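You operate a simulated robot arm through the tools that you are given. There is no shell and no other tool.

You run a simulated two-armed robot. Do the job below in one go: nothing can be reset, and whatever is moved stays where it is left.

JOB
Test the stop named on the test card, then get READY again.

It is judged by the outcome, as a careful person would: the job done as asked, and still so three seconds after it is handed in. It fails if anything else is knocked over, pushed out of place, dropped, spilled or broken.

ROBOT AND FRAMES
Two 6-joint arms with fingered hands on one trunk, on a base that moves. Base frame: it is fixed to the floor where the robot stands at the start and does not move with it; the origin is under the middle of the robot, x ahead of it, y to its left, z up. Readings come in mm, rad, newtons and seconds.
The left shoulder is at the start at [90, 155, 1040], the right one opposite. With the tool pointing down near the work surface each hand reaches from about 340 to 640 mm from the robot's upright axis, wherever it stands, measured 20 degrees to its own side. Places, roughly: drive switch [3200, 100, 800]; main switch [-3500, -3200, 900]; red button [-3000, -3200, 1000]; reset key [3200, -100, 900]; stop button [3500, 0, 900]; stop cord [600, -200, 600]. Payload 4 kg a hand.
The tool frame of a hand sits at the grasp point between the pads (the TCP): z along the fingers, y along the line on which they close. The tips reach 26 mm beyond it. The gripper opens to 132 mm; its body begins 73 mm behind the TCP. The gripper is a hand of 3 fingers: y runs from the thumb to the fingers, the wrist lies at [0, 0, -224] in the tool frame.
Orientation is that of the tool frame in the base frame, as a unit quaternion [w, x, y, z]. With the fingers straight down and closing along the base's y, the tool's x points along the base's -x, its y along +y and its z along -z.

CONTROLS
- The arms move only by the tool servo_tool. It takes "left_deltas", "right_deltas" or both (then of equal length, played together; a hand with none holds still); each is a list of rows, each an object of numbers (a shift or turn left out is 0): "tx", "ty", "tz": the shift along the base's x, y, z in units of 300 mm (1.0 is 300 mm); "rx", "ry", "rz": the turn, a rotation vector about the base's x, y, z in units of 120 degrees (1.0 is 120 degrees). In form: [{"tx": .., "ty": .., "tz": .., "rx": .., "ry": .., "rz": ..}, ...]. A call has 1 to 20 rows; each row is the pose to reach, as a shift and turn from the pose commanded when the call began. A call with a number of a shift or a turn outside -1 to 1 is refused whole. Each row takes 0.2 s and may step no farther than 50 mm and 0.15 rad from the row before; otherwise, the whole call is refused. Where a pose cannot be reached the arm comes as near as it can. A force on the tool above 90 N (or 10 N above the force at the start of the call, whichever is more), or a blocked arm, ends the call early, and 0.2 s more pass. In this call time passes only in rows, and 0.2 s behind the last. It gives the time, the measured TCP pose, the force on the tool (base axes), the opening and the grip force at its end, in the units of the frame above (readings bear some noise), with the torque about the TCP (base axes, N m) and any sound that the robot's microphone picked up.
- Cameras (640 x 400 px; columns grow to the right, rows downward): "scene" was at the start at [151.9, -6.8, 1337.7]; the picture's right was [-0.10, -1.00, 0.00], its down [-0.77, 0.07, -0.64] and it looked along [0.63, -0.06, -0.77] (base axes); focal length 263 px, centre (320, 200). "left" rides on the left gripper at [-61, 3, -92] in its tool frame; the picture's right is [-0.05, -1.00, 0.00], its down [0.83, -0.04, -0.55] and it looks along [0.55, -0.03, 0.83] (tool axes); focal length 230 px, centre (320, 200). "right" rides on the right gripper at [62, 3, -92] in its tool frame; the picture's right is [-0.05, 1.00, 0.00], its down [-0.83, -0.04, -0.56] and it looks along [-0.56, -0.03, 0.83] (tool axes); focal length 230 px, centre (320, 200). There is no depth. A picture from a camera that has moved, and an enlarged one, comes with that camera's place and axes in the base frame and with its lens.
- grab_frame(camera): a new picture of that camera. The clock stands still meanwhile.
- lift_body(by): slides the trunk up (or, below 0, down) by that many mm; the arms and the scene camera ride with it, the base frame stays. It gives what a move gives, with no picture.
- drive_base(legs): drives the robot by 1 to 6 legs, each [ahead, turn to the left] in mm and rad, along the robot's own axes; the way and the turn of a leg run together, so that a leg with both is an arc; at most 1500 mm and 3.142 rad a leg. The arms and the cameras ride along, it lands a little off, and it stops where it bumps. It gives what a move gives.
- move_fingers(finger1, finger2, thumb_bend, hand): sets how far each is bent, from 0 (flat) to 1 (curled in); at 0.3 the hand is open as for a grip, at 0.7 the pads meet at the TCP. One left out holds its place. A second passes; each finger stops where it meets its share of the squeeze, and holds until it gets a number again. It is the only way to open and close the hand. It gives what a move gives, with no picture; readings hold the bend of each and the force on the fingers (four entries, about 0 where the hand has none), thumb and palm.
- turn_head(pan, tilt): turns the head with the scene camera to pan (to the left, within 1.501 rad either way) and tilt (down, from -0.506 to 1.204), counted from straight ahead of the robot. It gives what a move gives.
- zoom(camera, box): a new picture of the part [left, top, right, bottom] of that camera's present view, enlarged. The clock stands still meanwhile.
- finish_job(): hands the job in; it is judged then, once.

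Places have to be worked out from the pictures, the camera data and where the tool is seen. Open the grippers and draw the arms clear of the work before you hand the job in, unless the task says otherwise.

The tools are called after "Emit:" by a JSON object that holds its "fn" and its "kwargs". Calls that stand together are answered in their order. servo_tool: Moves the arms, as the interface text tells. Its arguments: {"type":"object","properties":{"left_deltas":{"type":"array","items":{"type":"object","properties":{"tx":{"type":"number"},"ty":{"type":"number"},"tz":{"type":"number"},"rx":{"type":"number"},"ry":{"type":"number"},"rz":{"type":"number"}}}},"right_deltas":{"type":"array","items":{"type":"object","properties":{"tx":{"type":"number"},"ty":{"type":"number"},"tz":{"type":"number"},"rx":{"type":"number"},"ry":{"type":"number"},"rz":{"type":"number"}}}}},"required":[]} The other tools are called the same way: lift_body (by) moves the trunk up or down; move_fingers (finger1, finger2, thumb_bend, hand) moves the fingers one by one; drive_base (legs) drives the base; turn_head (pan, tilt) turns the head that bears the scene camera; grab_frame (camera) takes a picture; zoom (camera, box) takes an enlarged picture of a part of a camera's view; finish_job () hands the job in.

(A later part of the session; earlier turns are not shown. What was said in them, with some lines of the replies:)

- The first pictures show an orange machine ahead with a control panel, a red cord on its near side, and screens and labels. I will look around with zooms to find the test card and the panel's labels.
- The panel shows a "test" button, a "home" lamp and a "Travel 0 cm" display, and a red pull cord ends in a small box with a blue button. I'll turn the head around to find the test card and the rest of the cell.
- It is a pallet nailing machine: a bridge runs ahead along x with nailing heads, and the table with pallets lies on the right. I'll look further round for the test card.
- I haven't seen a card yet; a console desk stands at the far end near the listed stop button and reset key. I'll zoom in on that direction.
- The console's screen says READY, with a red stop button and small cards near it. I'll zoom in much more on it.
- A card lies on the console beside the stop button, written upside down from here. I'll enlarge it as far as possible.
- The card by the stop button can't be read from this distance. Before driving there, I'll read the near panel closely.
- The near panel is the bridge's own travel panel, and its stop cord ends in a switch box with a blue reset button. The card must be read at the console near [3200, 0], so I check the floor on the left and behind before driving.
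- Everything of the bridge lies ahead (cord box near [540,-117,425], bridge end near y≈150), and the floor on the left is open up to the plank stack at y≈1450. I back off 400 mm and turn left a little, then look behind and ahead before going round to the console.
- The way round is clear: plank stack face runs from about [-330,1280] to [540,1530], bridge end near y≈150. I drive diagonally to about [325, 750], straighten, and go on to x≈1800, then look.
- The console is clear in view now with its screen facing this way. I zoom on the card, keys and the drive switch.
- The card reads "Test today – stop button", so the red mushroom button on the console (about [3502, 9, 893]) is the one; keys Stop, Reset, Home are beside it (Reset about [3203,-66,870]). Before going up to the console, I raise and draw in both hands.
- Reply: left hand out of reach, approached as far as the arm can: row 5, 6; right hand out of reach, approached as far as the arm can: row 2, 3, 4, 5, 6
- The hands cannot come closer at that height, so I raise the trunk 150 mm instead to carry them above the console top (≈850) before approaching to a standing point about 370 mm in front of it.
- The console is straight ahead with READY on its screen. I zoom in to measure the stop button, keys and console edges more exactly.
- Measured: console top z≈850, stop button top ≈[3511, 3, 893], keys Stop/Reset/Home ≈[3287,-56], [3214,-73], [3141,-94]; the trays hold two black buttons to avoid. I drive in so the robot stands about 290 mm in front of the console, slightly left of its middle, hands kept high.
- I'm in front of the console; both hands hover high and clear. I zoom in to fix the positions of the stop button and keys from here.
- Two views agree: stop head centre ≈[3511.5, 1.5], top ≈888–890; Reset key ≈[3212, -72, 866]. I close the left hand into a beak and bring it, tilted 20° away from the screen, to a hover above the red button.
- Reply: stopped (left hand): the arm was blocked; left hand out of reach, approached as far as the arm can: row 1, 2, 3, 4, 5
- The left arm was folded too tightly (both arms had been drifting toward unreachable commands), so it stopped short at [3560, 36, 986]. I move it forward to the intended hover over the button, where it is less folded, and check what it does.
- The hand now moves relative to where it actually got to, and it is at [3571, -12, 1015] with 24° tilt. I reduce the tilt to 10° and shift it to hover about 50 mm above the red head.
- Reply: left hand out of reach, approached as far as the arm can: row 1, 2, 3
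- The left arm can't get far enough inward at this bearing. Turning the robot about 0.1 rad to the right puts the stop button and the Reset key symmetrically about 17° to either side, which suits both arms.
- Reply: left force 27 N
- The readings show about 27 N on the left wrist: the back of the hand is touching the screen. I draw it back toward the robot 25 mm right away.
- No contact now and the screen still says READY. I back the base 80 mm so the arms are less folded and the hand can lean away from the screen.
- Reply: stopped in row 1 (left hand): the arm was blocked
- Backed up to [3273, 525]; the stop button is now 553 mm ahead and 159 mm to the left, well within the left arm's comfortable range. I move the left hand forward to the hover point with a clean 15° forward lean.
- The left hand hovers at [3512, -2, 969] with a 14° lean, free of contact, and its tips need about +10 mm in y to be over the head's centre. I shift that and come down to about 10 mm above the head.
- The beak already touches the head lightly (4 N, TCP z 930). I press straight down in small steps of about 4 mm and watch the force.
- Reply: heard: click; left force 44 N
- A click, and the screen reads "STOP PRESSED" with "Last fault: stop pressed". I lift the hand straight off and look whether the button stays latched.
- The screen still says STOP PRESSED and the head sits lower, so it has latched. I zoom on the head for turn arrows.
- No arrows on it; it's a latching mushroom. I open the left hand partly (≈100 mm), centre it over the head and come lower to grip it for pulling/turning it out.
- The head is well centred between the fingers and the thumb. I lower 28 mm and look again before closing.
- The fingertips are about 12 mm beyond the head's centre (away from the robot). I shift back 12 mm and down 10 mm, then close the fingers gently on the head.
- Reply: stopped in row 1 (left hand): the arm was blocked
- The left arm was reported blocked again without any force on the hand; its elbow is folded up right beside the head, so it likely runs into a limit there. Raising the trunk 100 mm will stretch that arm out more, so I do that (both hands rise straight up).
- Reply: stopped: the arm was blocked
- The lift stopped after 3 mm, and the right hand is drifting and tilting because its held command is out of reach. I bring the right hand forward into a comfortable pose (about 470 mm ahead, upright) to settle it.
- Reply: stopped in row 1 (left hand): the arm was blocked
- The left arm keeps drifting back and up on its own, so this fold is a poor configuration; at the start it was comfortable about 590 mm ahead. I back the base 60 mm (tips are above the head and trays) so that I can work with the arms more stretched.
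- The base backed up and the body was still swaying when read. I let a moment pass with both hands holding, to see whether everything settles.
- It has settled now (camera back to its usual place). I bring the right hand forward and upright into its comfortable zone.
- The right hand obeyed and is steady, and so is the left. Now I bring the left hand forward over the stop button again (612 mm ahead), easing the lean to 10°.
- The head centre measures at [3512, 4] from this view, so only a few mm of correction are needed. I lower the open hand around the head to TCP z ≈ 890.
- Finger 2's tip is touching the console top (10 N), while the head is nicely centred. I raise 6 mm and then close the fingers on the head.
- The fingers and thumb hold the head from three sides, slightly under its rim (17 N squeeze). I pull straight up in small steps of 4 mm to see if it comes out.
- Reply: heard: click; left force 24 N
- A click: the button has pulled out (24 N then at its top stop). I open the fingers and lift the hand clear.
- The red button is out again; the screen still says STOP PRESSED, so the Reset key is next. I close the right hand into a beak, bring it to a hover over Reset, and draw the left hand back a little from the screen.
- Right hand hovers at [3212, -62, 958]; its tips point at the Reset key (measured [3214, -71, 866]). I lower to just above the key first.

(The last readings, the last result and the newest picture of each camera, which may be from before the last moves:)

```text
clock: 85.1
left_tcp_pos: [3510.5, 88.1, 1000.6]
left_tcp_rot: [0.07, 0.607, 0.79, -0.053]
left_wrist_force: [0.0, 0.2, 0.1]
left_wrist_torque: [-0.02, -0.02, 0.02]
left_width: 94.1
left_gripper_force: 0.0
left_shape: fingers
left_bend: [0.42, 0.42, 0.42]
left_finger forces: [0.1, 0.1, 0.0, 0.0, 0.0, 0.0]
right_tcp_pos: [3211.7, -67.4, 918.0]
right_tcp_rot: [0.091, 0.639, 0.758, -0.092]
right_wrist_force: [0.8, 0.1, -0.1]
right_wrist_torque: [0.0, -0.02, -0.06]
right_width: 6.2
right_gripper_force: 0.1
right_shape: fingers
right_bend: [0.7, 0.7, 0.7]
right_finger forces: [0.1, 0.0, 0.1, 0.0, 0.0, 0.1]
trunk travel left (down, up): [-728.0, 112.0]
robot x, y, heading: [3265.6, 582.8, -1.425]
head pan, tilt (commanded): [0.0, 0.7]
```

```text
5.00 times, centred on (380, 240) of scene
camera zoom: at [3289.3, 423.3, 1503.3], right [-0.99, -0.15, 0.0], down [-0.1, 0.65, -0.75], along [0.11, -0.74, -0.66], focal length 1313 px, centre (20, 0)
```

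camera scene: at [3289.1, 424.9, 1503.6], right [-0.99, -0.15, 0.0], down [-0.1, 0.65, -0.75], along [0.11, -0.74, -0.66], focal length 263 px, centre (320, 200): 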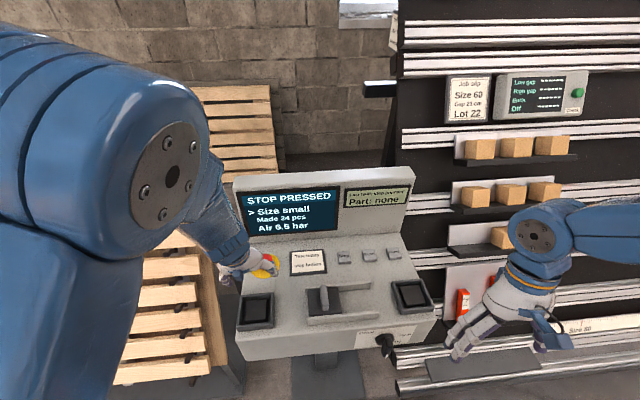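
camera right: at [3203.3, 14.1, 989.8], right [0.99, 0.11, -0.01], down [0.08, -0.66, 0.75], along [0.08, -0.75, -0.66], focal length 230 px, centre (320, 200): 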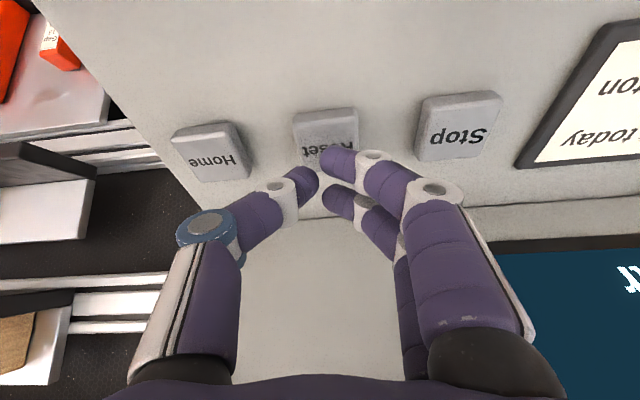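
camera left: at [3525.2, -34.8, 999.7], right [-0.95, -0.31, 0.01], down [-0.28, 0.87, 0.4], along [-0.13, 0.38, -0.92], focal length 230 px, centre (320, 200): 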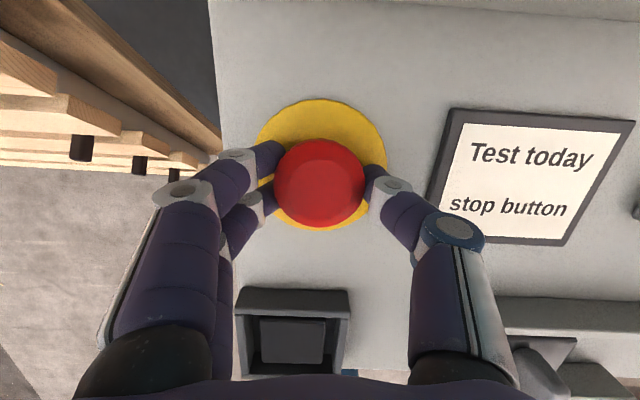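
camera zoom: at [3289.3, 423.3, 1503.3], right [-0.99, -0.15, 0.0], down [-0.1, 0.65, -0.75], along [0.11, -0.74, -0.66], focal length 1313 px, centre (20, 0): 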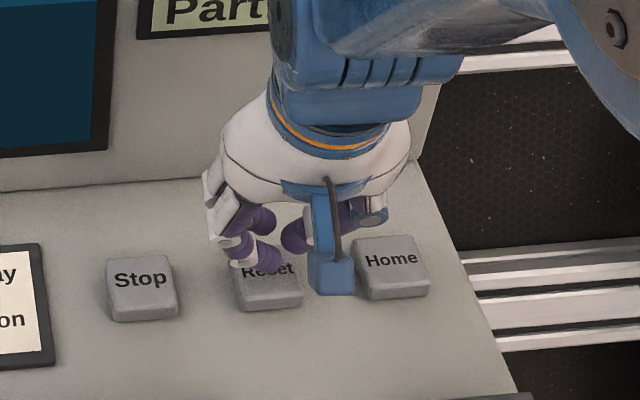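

The finger tip is poised about 15–20 mm above the Reset key, well clear of Home and Stop. I press down in small steps.

Emit:
{"fn": "servo_tool", "kwargs": {"right_deltas": [{"tz": -0.02}, {"tz": -0.04}, {"tz": -0.053}]}}

Emit:
{"fn": "zoom", "kwargs": {"camera": "scene", "box": [220, 170, 460, 320]}}

```text
clock: 85.9
left_tcp_pos: [3509.8, 87.5, 999.7]
left_tcp_rot: [0.07, 0.607, 0.79, -0.054]
left_wrist_force: [0.1, 1.1, 0.3]
left_wrist_torque: [0.01, -0.01, -0.02]
left_width: 94.1
left_gripper_force: 0.0
left_shape: fingers
left_bend: [0.42, 0.42, 0.42]
left_finger forces: [0.1, 0.1, 0.0, 0.0, 0.0, 0.0]
right_tcp_pos: [3211.9, -65.7, 902.1]
right_tcp_rot: [0.091, 0.64, 0.758, -0.093]
right_wrist_force: [0.0, 0.0, 0.8]
right_wrist_torque: [-0.01, -0.01, 0.0]
right_width: 5.5
right_gripper_force: 0.5
right_shape: fingers
right_bend: [0.7, 0.7, 0.7]
right_finger forces: [1.0, 0.0, 0.1, 0.0, 0.0, 0.0]
trunk travel left (down, up): [-728.0, 112.0]
robot x, y, heading: [3266.7, 583.3, -1.423]
head pan, tilt (commanded): [0.0, 0.7]
```

```text
2.67 times, centred on (340, 245) of scene
camera zoom: at [3289.0, 424.9, 1503.5], right [-0.99, -0.15, 0.0], down [-0.1, 0.65, -0.75], along [0.11, -0.74, -0.66], focal length 700 px, centre (267, 80)
```

zoom: 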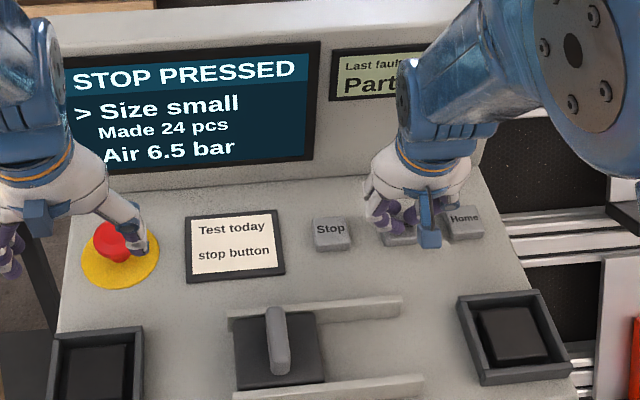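

Finger 1 just touches the key (1 N) at TCP z 902. I press on a few mm more.

Emit:
{"fn": "servo_tool", "kwargs": {"right_deltas": [{"tz": -0.01}, {"tz": -0.02}, {"tz": -0.03}]}}

Emit:
{"fn": "zoom", "kwargs": {"camera": "scene", "box": [220, 170, 460, 320]}}

```text
clock: 86.7
left_tcp_pos: [3511.7, 89.9, 1001.6]
left_tcp_rot: [0.07, 0.607, 0.789, -0.055]
left_wrist_force: [-0.2, 0.4, 1.6]
left_wrist_torque: [0.0, 0.02, -0.01]
left_width: 94.4
left_gripper_force: 0.1
left_shape: fingers
left_bend: [0.42, 0.42, 0.42]
left_finger forces: [0.0, 0.0, 0.0, 0.0, 0.1, 0.0]
right_tcp_pos: [3213.6, -66.5, 896.6]
right_tcp_rot: [0.093, 0.64, 0.757, -0.095]
right_wrist_force: [6.0, 0.3, 16.5]
right_wrist_torque: [0.17, -0.2, -0.07]
right_width: 4.7
right_gripper_force: 8.2
right_shape: fingers
right_bend: [0.72, 0.7, 0.7]
right_finger forces: [16.3, 0.0, 0.0, 0.0, 0.0, 0.0]
trunk travel left (down, up): [-728.0, 112.0]
robot x, y, heading: [3265.6, 587.2, -1.423]
head pan, tilt (commanded): [0.0, 0.7]
heard: click
```

```text
2.67 times, centred on (340, 245) of scene
camera zoom: at [3290.6, 427.6, 1504.1], right [-0.99, -0.15, 0.0], down [-0.1, 0.65, -0.75], along [0.11, -0.75, -0.66], focal length 700 px, centre (267, 80)
```

zoom: 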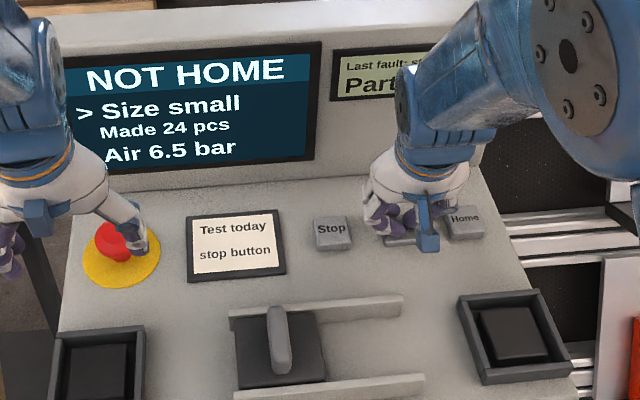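

A click and the screen now reads "NOT HOME", so the Home key is needed next. I lift the right hand 45 mm and shift it along the key row to above Home (about [-73, -18] from Reset).

Emit:
{"fn": "servo_tool", "kwargs": {"right_deltas": [{"tz": 0.08}, {"tz": 0.16}, {"tx": -0.12, "ty": -0.03, "tz": 0.16}, {"tx": -0.244, "ty": -0.06, "tz": 0.16}]}}

Emit:
{"fn": "grab_frame", "kwargs": {"camera": "right"}}

Emit:
{"fn": "grab_frame", "kwargs": {"camera": "scene"}}

```text
clock: 87.7
left_tcp_pos: [3509.7, 87.8, 1000.5]
left_tcp_rot: [0.072, 0.607, 0.79, -0.053]
left_wrist_force: [-0.2, 0.1, -0.4]
left_wrist_torque: [0.0, -0.01, -0.06]
left_width: 93.8
left_gripper_force: 0.1
left_shape: fingers
left_bend: [0.42, 0.42, 0.42]
left_finger forces: [0.1, 0.0, 0.1, 0.1, 0.0, 0.0]
right_tcp_pos: [3135.8, -84.9, 939.6]
right_tcp_rot: [0.092, 0.64, 0.758, -0.091]
right_wrist_force: [0.3, 0.3, -0.1]
right_wrist_torque: [0.01, -0.02, -0.05]
right_width: 5.5
right_gripper_force: 0.0
right_shape: fingers
right_bend: [0.7, 0.7, 0.7]
right_finger forces: [0.0, 0.1, 0.1, 0.0, 0.1, 0.0]
trunk travel left (down, up): [-728.0, 112.0]
robot x, y, heading: [3266.4, 581.2, -1.425]
head pan, tilt (commanded): [0.0, 0.7]
```

```text
taken
camera right: at [3127.0, -2.8, 1013.5], right [0.99, 0.12, -0.01], down [0.08, -0.66, 0.75], along [0.08, -0.75, -0.66], focal length 230 px, centre (320, 200)
```

right: 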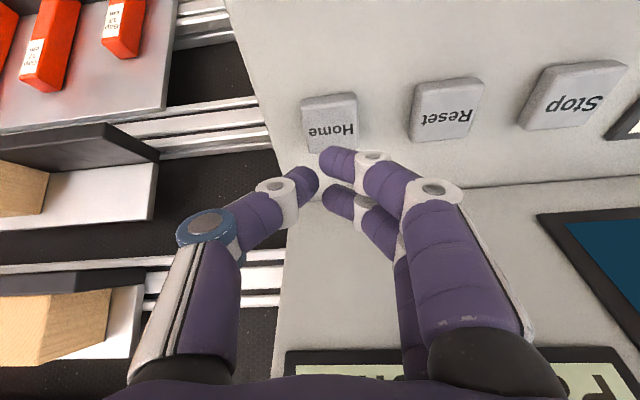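

```text
taken
camera scene: at [3286.7, 423.7, 1503.4], right [-0.99, -0.15, 0.0], down [-0.09, 0.65, -0.75], along [0.11, -0.74, -0.66], focal length 263 px, centre (320, 200)
```

scene: 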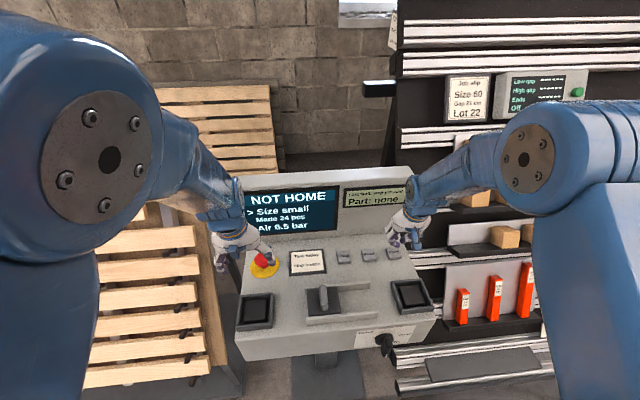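

The right hand is above Home (key measured at [3142, -87]). I press it down in small steps.

Emit:
{"fn": "servo_tool", "kwargs": {"right_deltas": [{"tx": 0.01, "tz": -0.06}, {"tx": 0.01, "tz": -0.115}, {"tx": 0.01, "tz": -0.13}, {"tx": 0.01, "tz": -0.14}, {"tx": 0.01, "tz": -0.148}]}}

Emit:
{"fn": "zoom", "kwargs": {"camera": "scene", "box": [220, 170, 460, 320]}}

```text
clock: 88.9
left_tcp_pos: [3510.7, 89.0, 1000.2]
left_tcp_rot: [0.07, 0.606, 0.79, -0.054]
left_wrist_force: [-0.4, -0.2, -0.1]
left_wrist_torque: [0.01, 0.03, 0.0]
left_width: 94.1
left_gripper_force: 0.0
left_shape: fingers
left_bend: [0.42, 0.42, 0.42]
left_finger forces: [0.0, 0.1, 0.0, 0.0, 0.1, 0.1]
right_tcp_pos: [3142.9, -82.3, 898.7]
right_tcp_rot: [0.093, 0.639, 0.758, -0.093]
right_wrist_force: [1.1, -1.5, 5.0]
right_wrist_torque: [0.01, -0.03, -0.02]
right_width: 4.5
right_gripper_force: 2.4
right_shape: fingers
right_bend: [0.71, 0.7, 0.7]
right_finger forces: [5.2, 0.0, 0.0, 0.1, 0.0, 0.0]
trunk travel left (down, up): [-728.0, 112.0]
robot x, y, heading: [3266.2, 585.2, -1.425]
head pan, tilt (commanded): [0.0, 0.7]
heard: click
```

```text
2.67 times, centred on (340, 245) of scene
camera zoom: at [3289.7, 425.6, 1503.7], right [-0.99, -0.15, 0.0], down [-0.1, 0.65, -0.75], along [0.11, -0.74, -0.66], focal length 700 px, centre (267, 80)
```

zoom: 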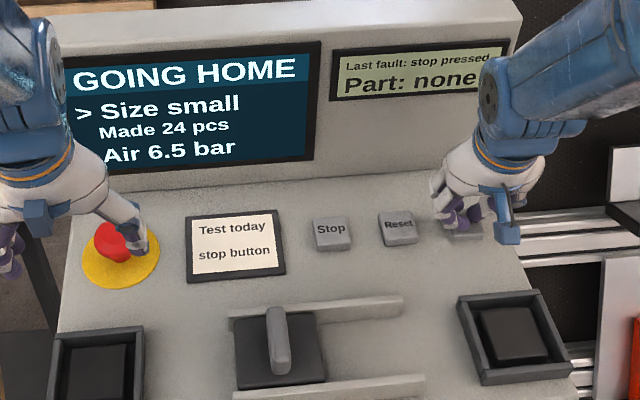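

A click, and the screen shows "GOING HOME". I lift the right hand off the key and wait while it homes.

Emit:
{"fn": "servo_tool", "kwargs": {"right_deltas": [{"tz": 0.06}, {"tz": 0.16}, {"tz": 0.26}, {"tz": 0.33}]}}

Emit:
{"fn": "zoom", "kwargs": {"camera": "scene", "box": [220, 170, 460, 320]}}

```text
clock: 89.9
left_tcp_pos: [3511.1, 88.7, 999.9]
left_tcp_rot: [0.07, 0.607, 0.79, -0.055]
left_wrist_force: [0.0, 0.1, 0.8]
left_wrist_torque: [-0.02, 0.0, 0.01]
left_width: 94.3
left_gripper_force: 0.0
left_shape: fingers
left_bend: [0.42, 0.42, 0.42]
left_finger forces: [0.0, 0.0, 0.0, 0.0, 0.1, 0.1]
right_tcp_pos: [3141.8, -82.8, 997.8]
right_tcp_rot: [0.091, 0.64, 0.758, -0.091]
right_wrist_force: [0.1, 0.0, 0.3]
right_wrist_torque: [-0.01, 0.04, -0.02]
right_width: 5.4
right_gripper_force: 0.1
right_shape: fingers
right_bend: [0.7, 0.7, 0.7]
right_finger forces: [0.0, 0.0, 0.0, 0.1, 0.0, 0.0]
trunk travel left (down, up): [-728.0, 112.0]
robot x, y, heading: [3265.6, 581.5, -1.426]
head pan, tilt (commanded): [0.0, 0.7]
```

```text
2.67 times, centred on (340, 245) of scene
camera zoom: at [3289.2, 425.0, 1503.5], right [-0.99, -0.15, 0.0], down [-0.1, 0.65, -0.75], along [0.11, -0.74, -0.66], focal length 700 px, centre (267, 80)
```

zoom: 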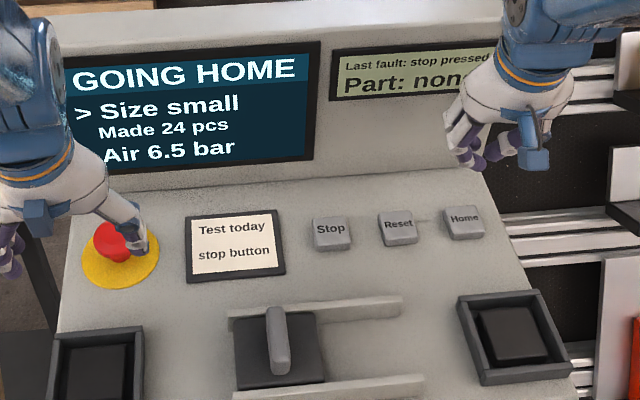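

Still homing. I open both hands to the normal open shape while waiting, then check the screen again.

Emit:
{"fn": "move_fingers", "kwargs": {"hand": "right", "finger1": 0.3, "finger2": 0.3, "thumb_bend": 0.3}}

Emit:
{"fn": "move_fingers", "kwargs": {"hand": "left", "finger1": 0.3, "finger2": 0.3, "thumb_bend": 0.3}}

Emit:
{"fn": "zoom", "kwargs": {"camera": "scene", "box": [220, 170, 460, 320]}}

```text
clock: 90.9
left_tcp_pos: [3509.5, 87.6, 999.8]
left_tcp_rot: [0.071, 0.607, 0.79, -0.054]
left_wrist_force: [0.0, -0.2, -0.1]
left_wrist_torque: [-0.02, 0.0, 0.0]
left_width: 94.1
left_gripper_force: 0.1
left_shape: fingers
left_bend: [0.42, 0.42, 0.42]
left_finger forces: [0.0, 0.0, 0.0, 0.0, 0.0, 0.0]
right_tcp_pos: [3141.6, -84.6, 996.4]
right_tcp_rot: [0.091, 0.64, 0.758, -0.092]
right_wrist_force: [-0.2, -0.4, -0.4]
right_wrist_torque: [0.01, -0.03, 0.01]
right_width: 133.9
right_gripper_force: 0.1
right_shape: fingers
right_bend: [0.3, 0.3, 0.3]
right_finger forces: [0.0, 0.0, 0.0, 0.0, 0.0, 0.0]
trunk travel left (down, up): [-728.0, 112.0]
robot x, y, heading: [3265.8, 581.6, -1.425]
head pan, tilt (commanded): [0.0, 0.7]
```

```text
clock: 91.9
left_tcp_pos: [3510.5, 89.5, 999.1]
left_tcp_rot: [0.07, 0.607, 0.79, -0.053]
left_wrist_force: [-0.3, -0.1, 0.3]
left_wrist_torque: [0.02, 0.02, 0.0]
left_width: 133.9
left_gripper_force: 0.1
left_shape: fingers
left_bend: [0.3, 0.3, 0.3]
left_finger forces: [0.0, 0.0, 0.0, 0.1, 0.0, 0.0]
right_tcp_pos: [3142.8, -84.4, 996.8]
right_tcp_rot: [0.091, 0.64, 0.757, -0.091]
right_wrist_force: [0.1, 0.0, -0.1]
right_wrist_torque: [0.0, -0.01, -0.01]
right_width: 134.0
right_gripper_force: 0.1
right_shape: fingers
right_bend: [0.3, 0.3, 0.3]
right_finger forces: [0.1, 0.1, 0.0, 0.0, 0.0, 0.0]
trunk travel left (down, up): [-728.0, 112.0]
robot x, y, heading: [3265.9, 584.3, -1.427]
head pan, tilt (commanded): [0.0, 0.7]
```

```text
2.67 times, centred on (340, 245) of scene
camera zoom: at [3289.0, 424.3, 1503.4], right [-0.99, -0.15, 0.0], down [-0.1, 0.65, -0.75], along [0.11, -0.74, -0.66], focal length 700 px, centre (267, 80)
```

zoom: 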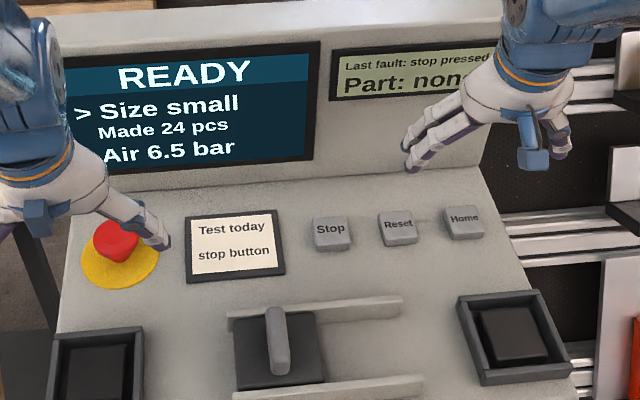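

READY is back and "Last fault: stop pressed" is on record. I back the robot away 350 mm with the hands held above the console, so both arms are clear.

Emit:
{"fn": "drive_base", "kwargs": {"legs": [[-350, 0]]}}

Emit:
{"fn": "grab_frame", "kwargs": {"camera": "scene"}}

Emit:
{"fn": "zoom", "kwargs": {"camera": "scene", "box": [220, 100, 440, 240]}}

```text
clock: 94.2
left_tcp_pos: [3456.1, 433.3, 999.8]
left_tcp_rot: [0.071, 0.611, 0.787, -0.053]
left_wrist_force: [-0.1, 0.1, -0.3]
left_wrist_torque: [0.01, 0.01, 0.02]
left_width: 133.9
left_gripper_force: 0.1
left_shape: fingers
left_bend: [0.3, 0.3, 0.3]
left_finger forces: [0.0, 0.0, 0.0, 0.0, 0.0, 0.0]
right_tcp_pos: [3087.9, 265.1, 996.7]
right_tcp_rot: [0.09, 0.643, 0.755, -0.092]
right_wrist_force: [0.4, 0.0, -0.2]
right_wrist_torque: [0.0, -0.01, 0.0]
right_width: 134.1
right_gripper_force: 0.1
right_shape: fingers
right_bend: [0.3, 0.3, 0.3]
right_finger forces: [0.0, 0.0, 0.1, 0.0, 0.0, 0.1]
trunk travel left (down, up): [-728.0, 112.0]
robot x, y, heading: [3217.3, 932.1, -1.435]
head pan, tilt (commanded): [0.0, 0.7]
```

```text
taken
camera scene: at [3237.6, 771.7, 1503.3], right [-0.99, -0.14, 0.0], down [-0.09, 0.65, -0.75], along [0.1, -0.74, -0.66], focal length 263 px, centre (320, 200)
```

scene: 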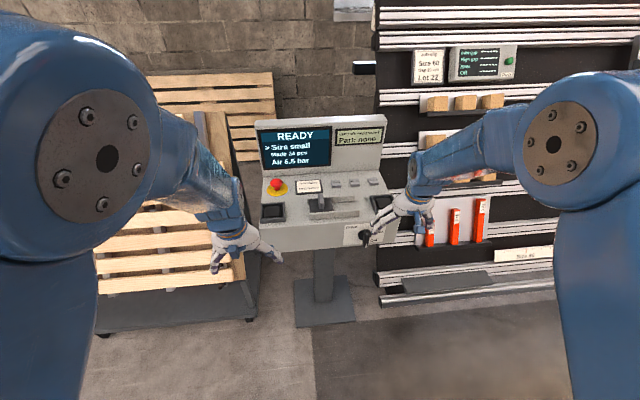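

```text
2.86 times, centred on (330, 170) of scene
camera zoom: at [3237.6, 771.7, 1503.3], right [-0.99, -0.14, 0.0], down [-0.09, 0.65, -0.75], along [0.1, -0.74, -0.66], focal length 750 px, centre (291, 286)
```

zoom: 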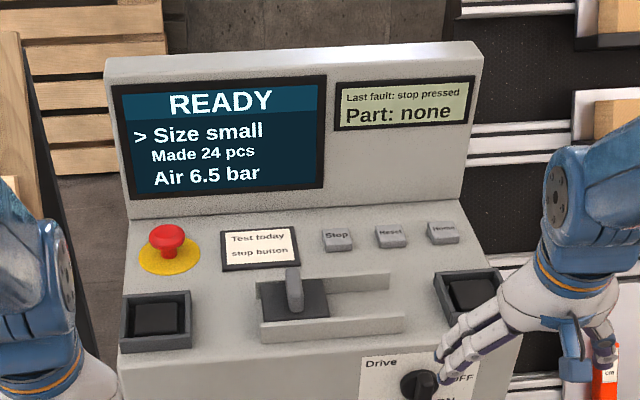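

READY holds, the stop button is fully out, and console, keys and trays look untouched. I back off another 150 mm so the hands are well away and check the screen a last time.

Emit:
{"fn": "drive_base", "kwargs": {"legs": [[-150, 0]]}}

Emit:
{"fn": "zoom", "kwargs": {"camera": "scene", "box": [220, 80, 440, 220]}}

```text
clock: 95.5
left_tcp_pos: [3434.8, 597.5, 1008.4]
left_tcp_rot: [0.077, 0.611, 0.786, -0.059]
left_wrist_force: [0.6, -0.5, -0.7]
left_wrist_torque: [-0.02, 0.0, -0.01]
left_width: 134.3
left_gripper_force: 0.1
left_shape: fingers
left_bend: [0.3, 0.3, 0.3]
left_finger forces: [0.0, 0.0, 0.0, 0.0, 0.0, 0.0]
right_tcp_pos: [3063.6, 430.2, 1006.6]
right_tcp_rot: [0.097, 0.643, 0.753, -0.097]
right_wrist_force: [0.5, -0.5, -0.4]
right_wrist_torque: [0.08, 0.0, -0.01]
right_width: 133.9
right_gripper_force: 0.1
right_shape: fingers
right_bend: [0.3, 0.3, 0.3]
right_finger forces: [0.1, 0.0, 0.1, 0.1, 0.0, 0.1]
trunk travel left (down, up): [-728.0, 112.0]
robot x, y, heading: [3198.4, 1083.1, -1.434]
head pan, tilt (commanded): [0.0, 0.7]
```

```text
2.86 times, centred on (330, 150) of scene
camera zoom: at [3217.2, 918.1, 1503.0], right [-0.99, -0.13, 0.0], down [-0.09, 0.66, -0.75], along [0.1, -0.74, -0.66], focal length 750 px, centre (291, 343)
```

zoom: 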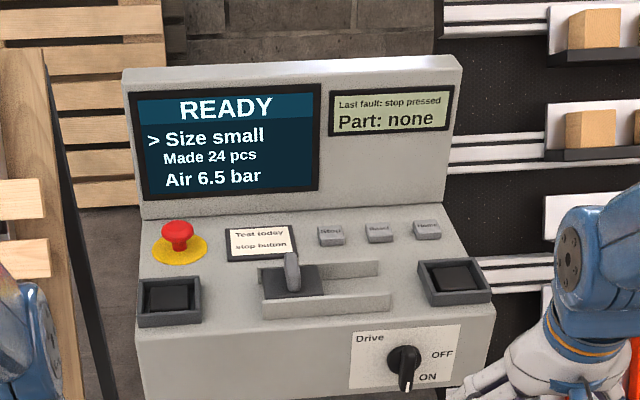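

The screen reads READY, the stop button is released, the drive switch is still ON, and both hands are open and clear of the console. I hand the job in.

Emit:
{"fn": "finish_job", "kwargs": {}}

```text
The job is handed in.
```

The stop button named on the test card has been tested, and the console reads READY again. I handed the job in; no result has come back yet.

- **Test:** Pressing the red stop button changed the screen to STOP PRESSED, and the fault display now shows "Last fault: stop pressed".
- **Getting READY again:** I pulled the button back out and pressed Reset, which brought up NOT HOME. Pressing Home then took it through GOING HOME to READY.
- **Contact with the console:** While I was lining up, the back of the left hand touched the console screen with about 27 N. I drew it back at once. The screen still read READY, and the console appears not to have moved.
- **Left as found:** The drive switch is still ON. Both hands are open, and the robot is backed well away from the console.
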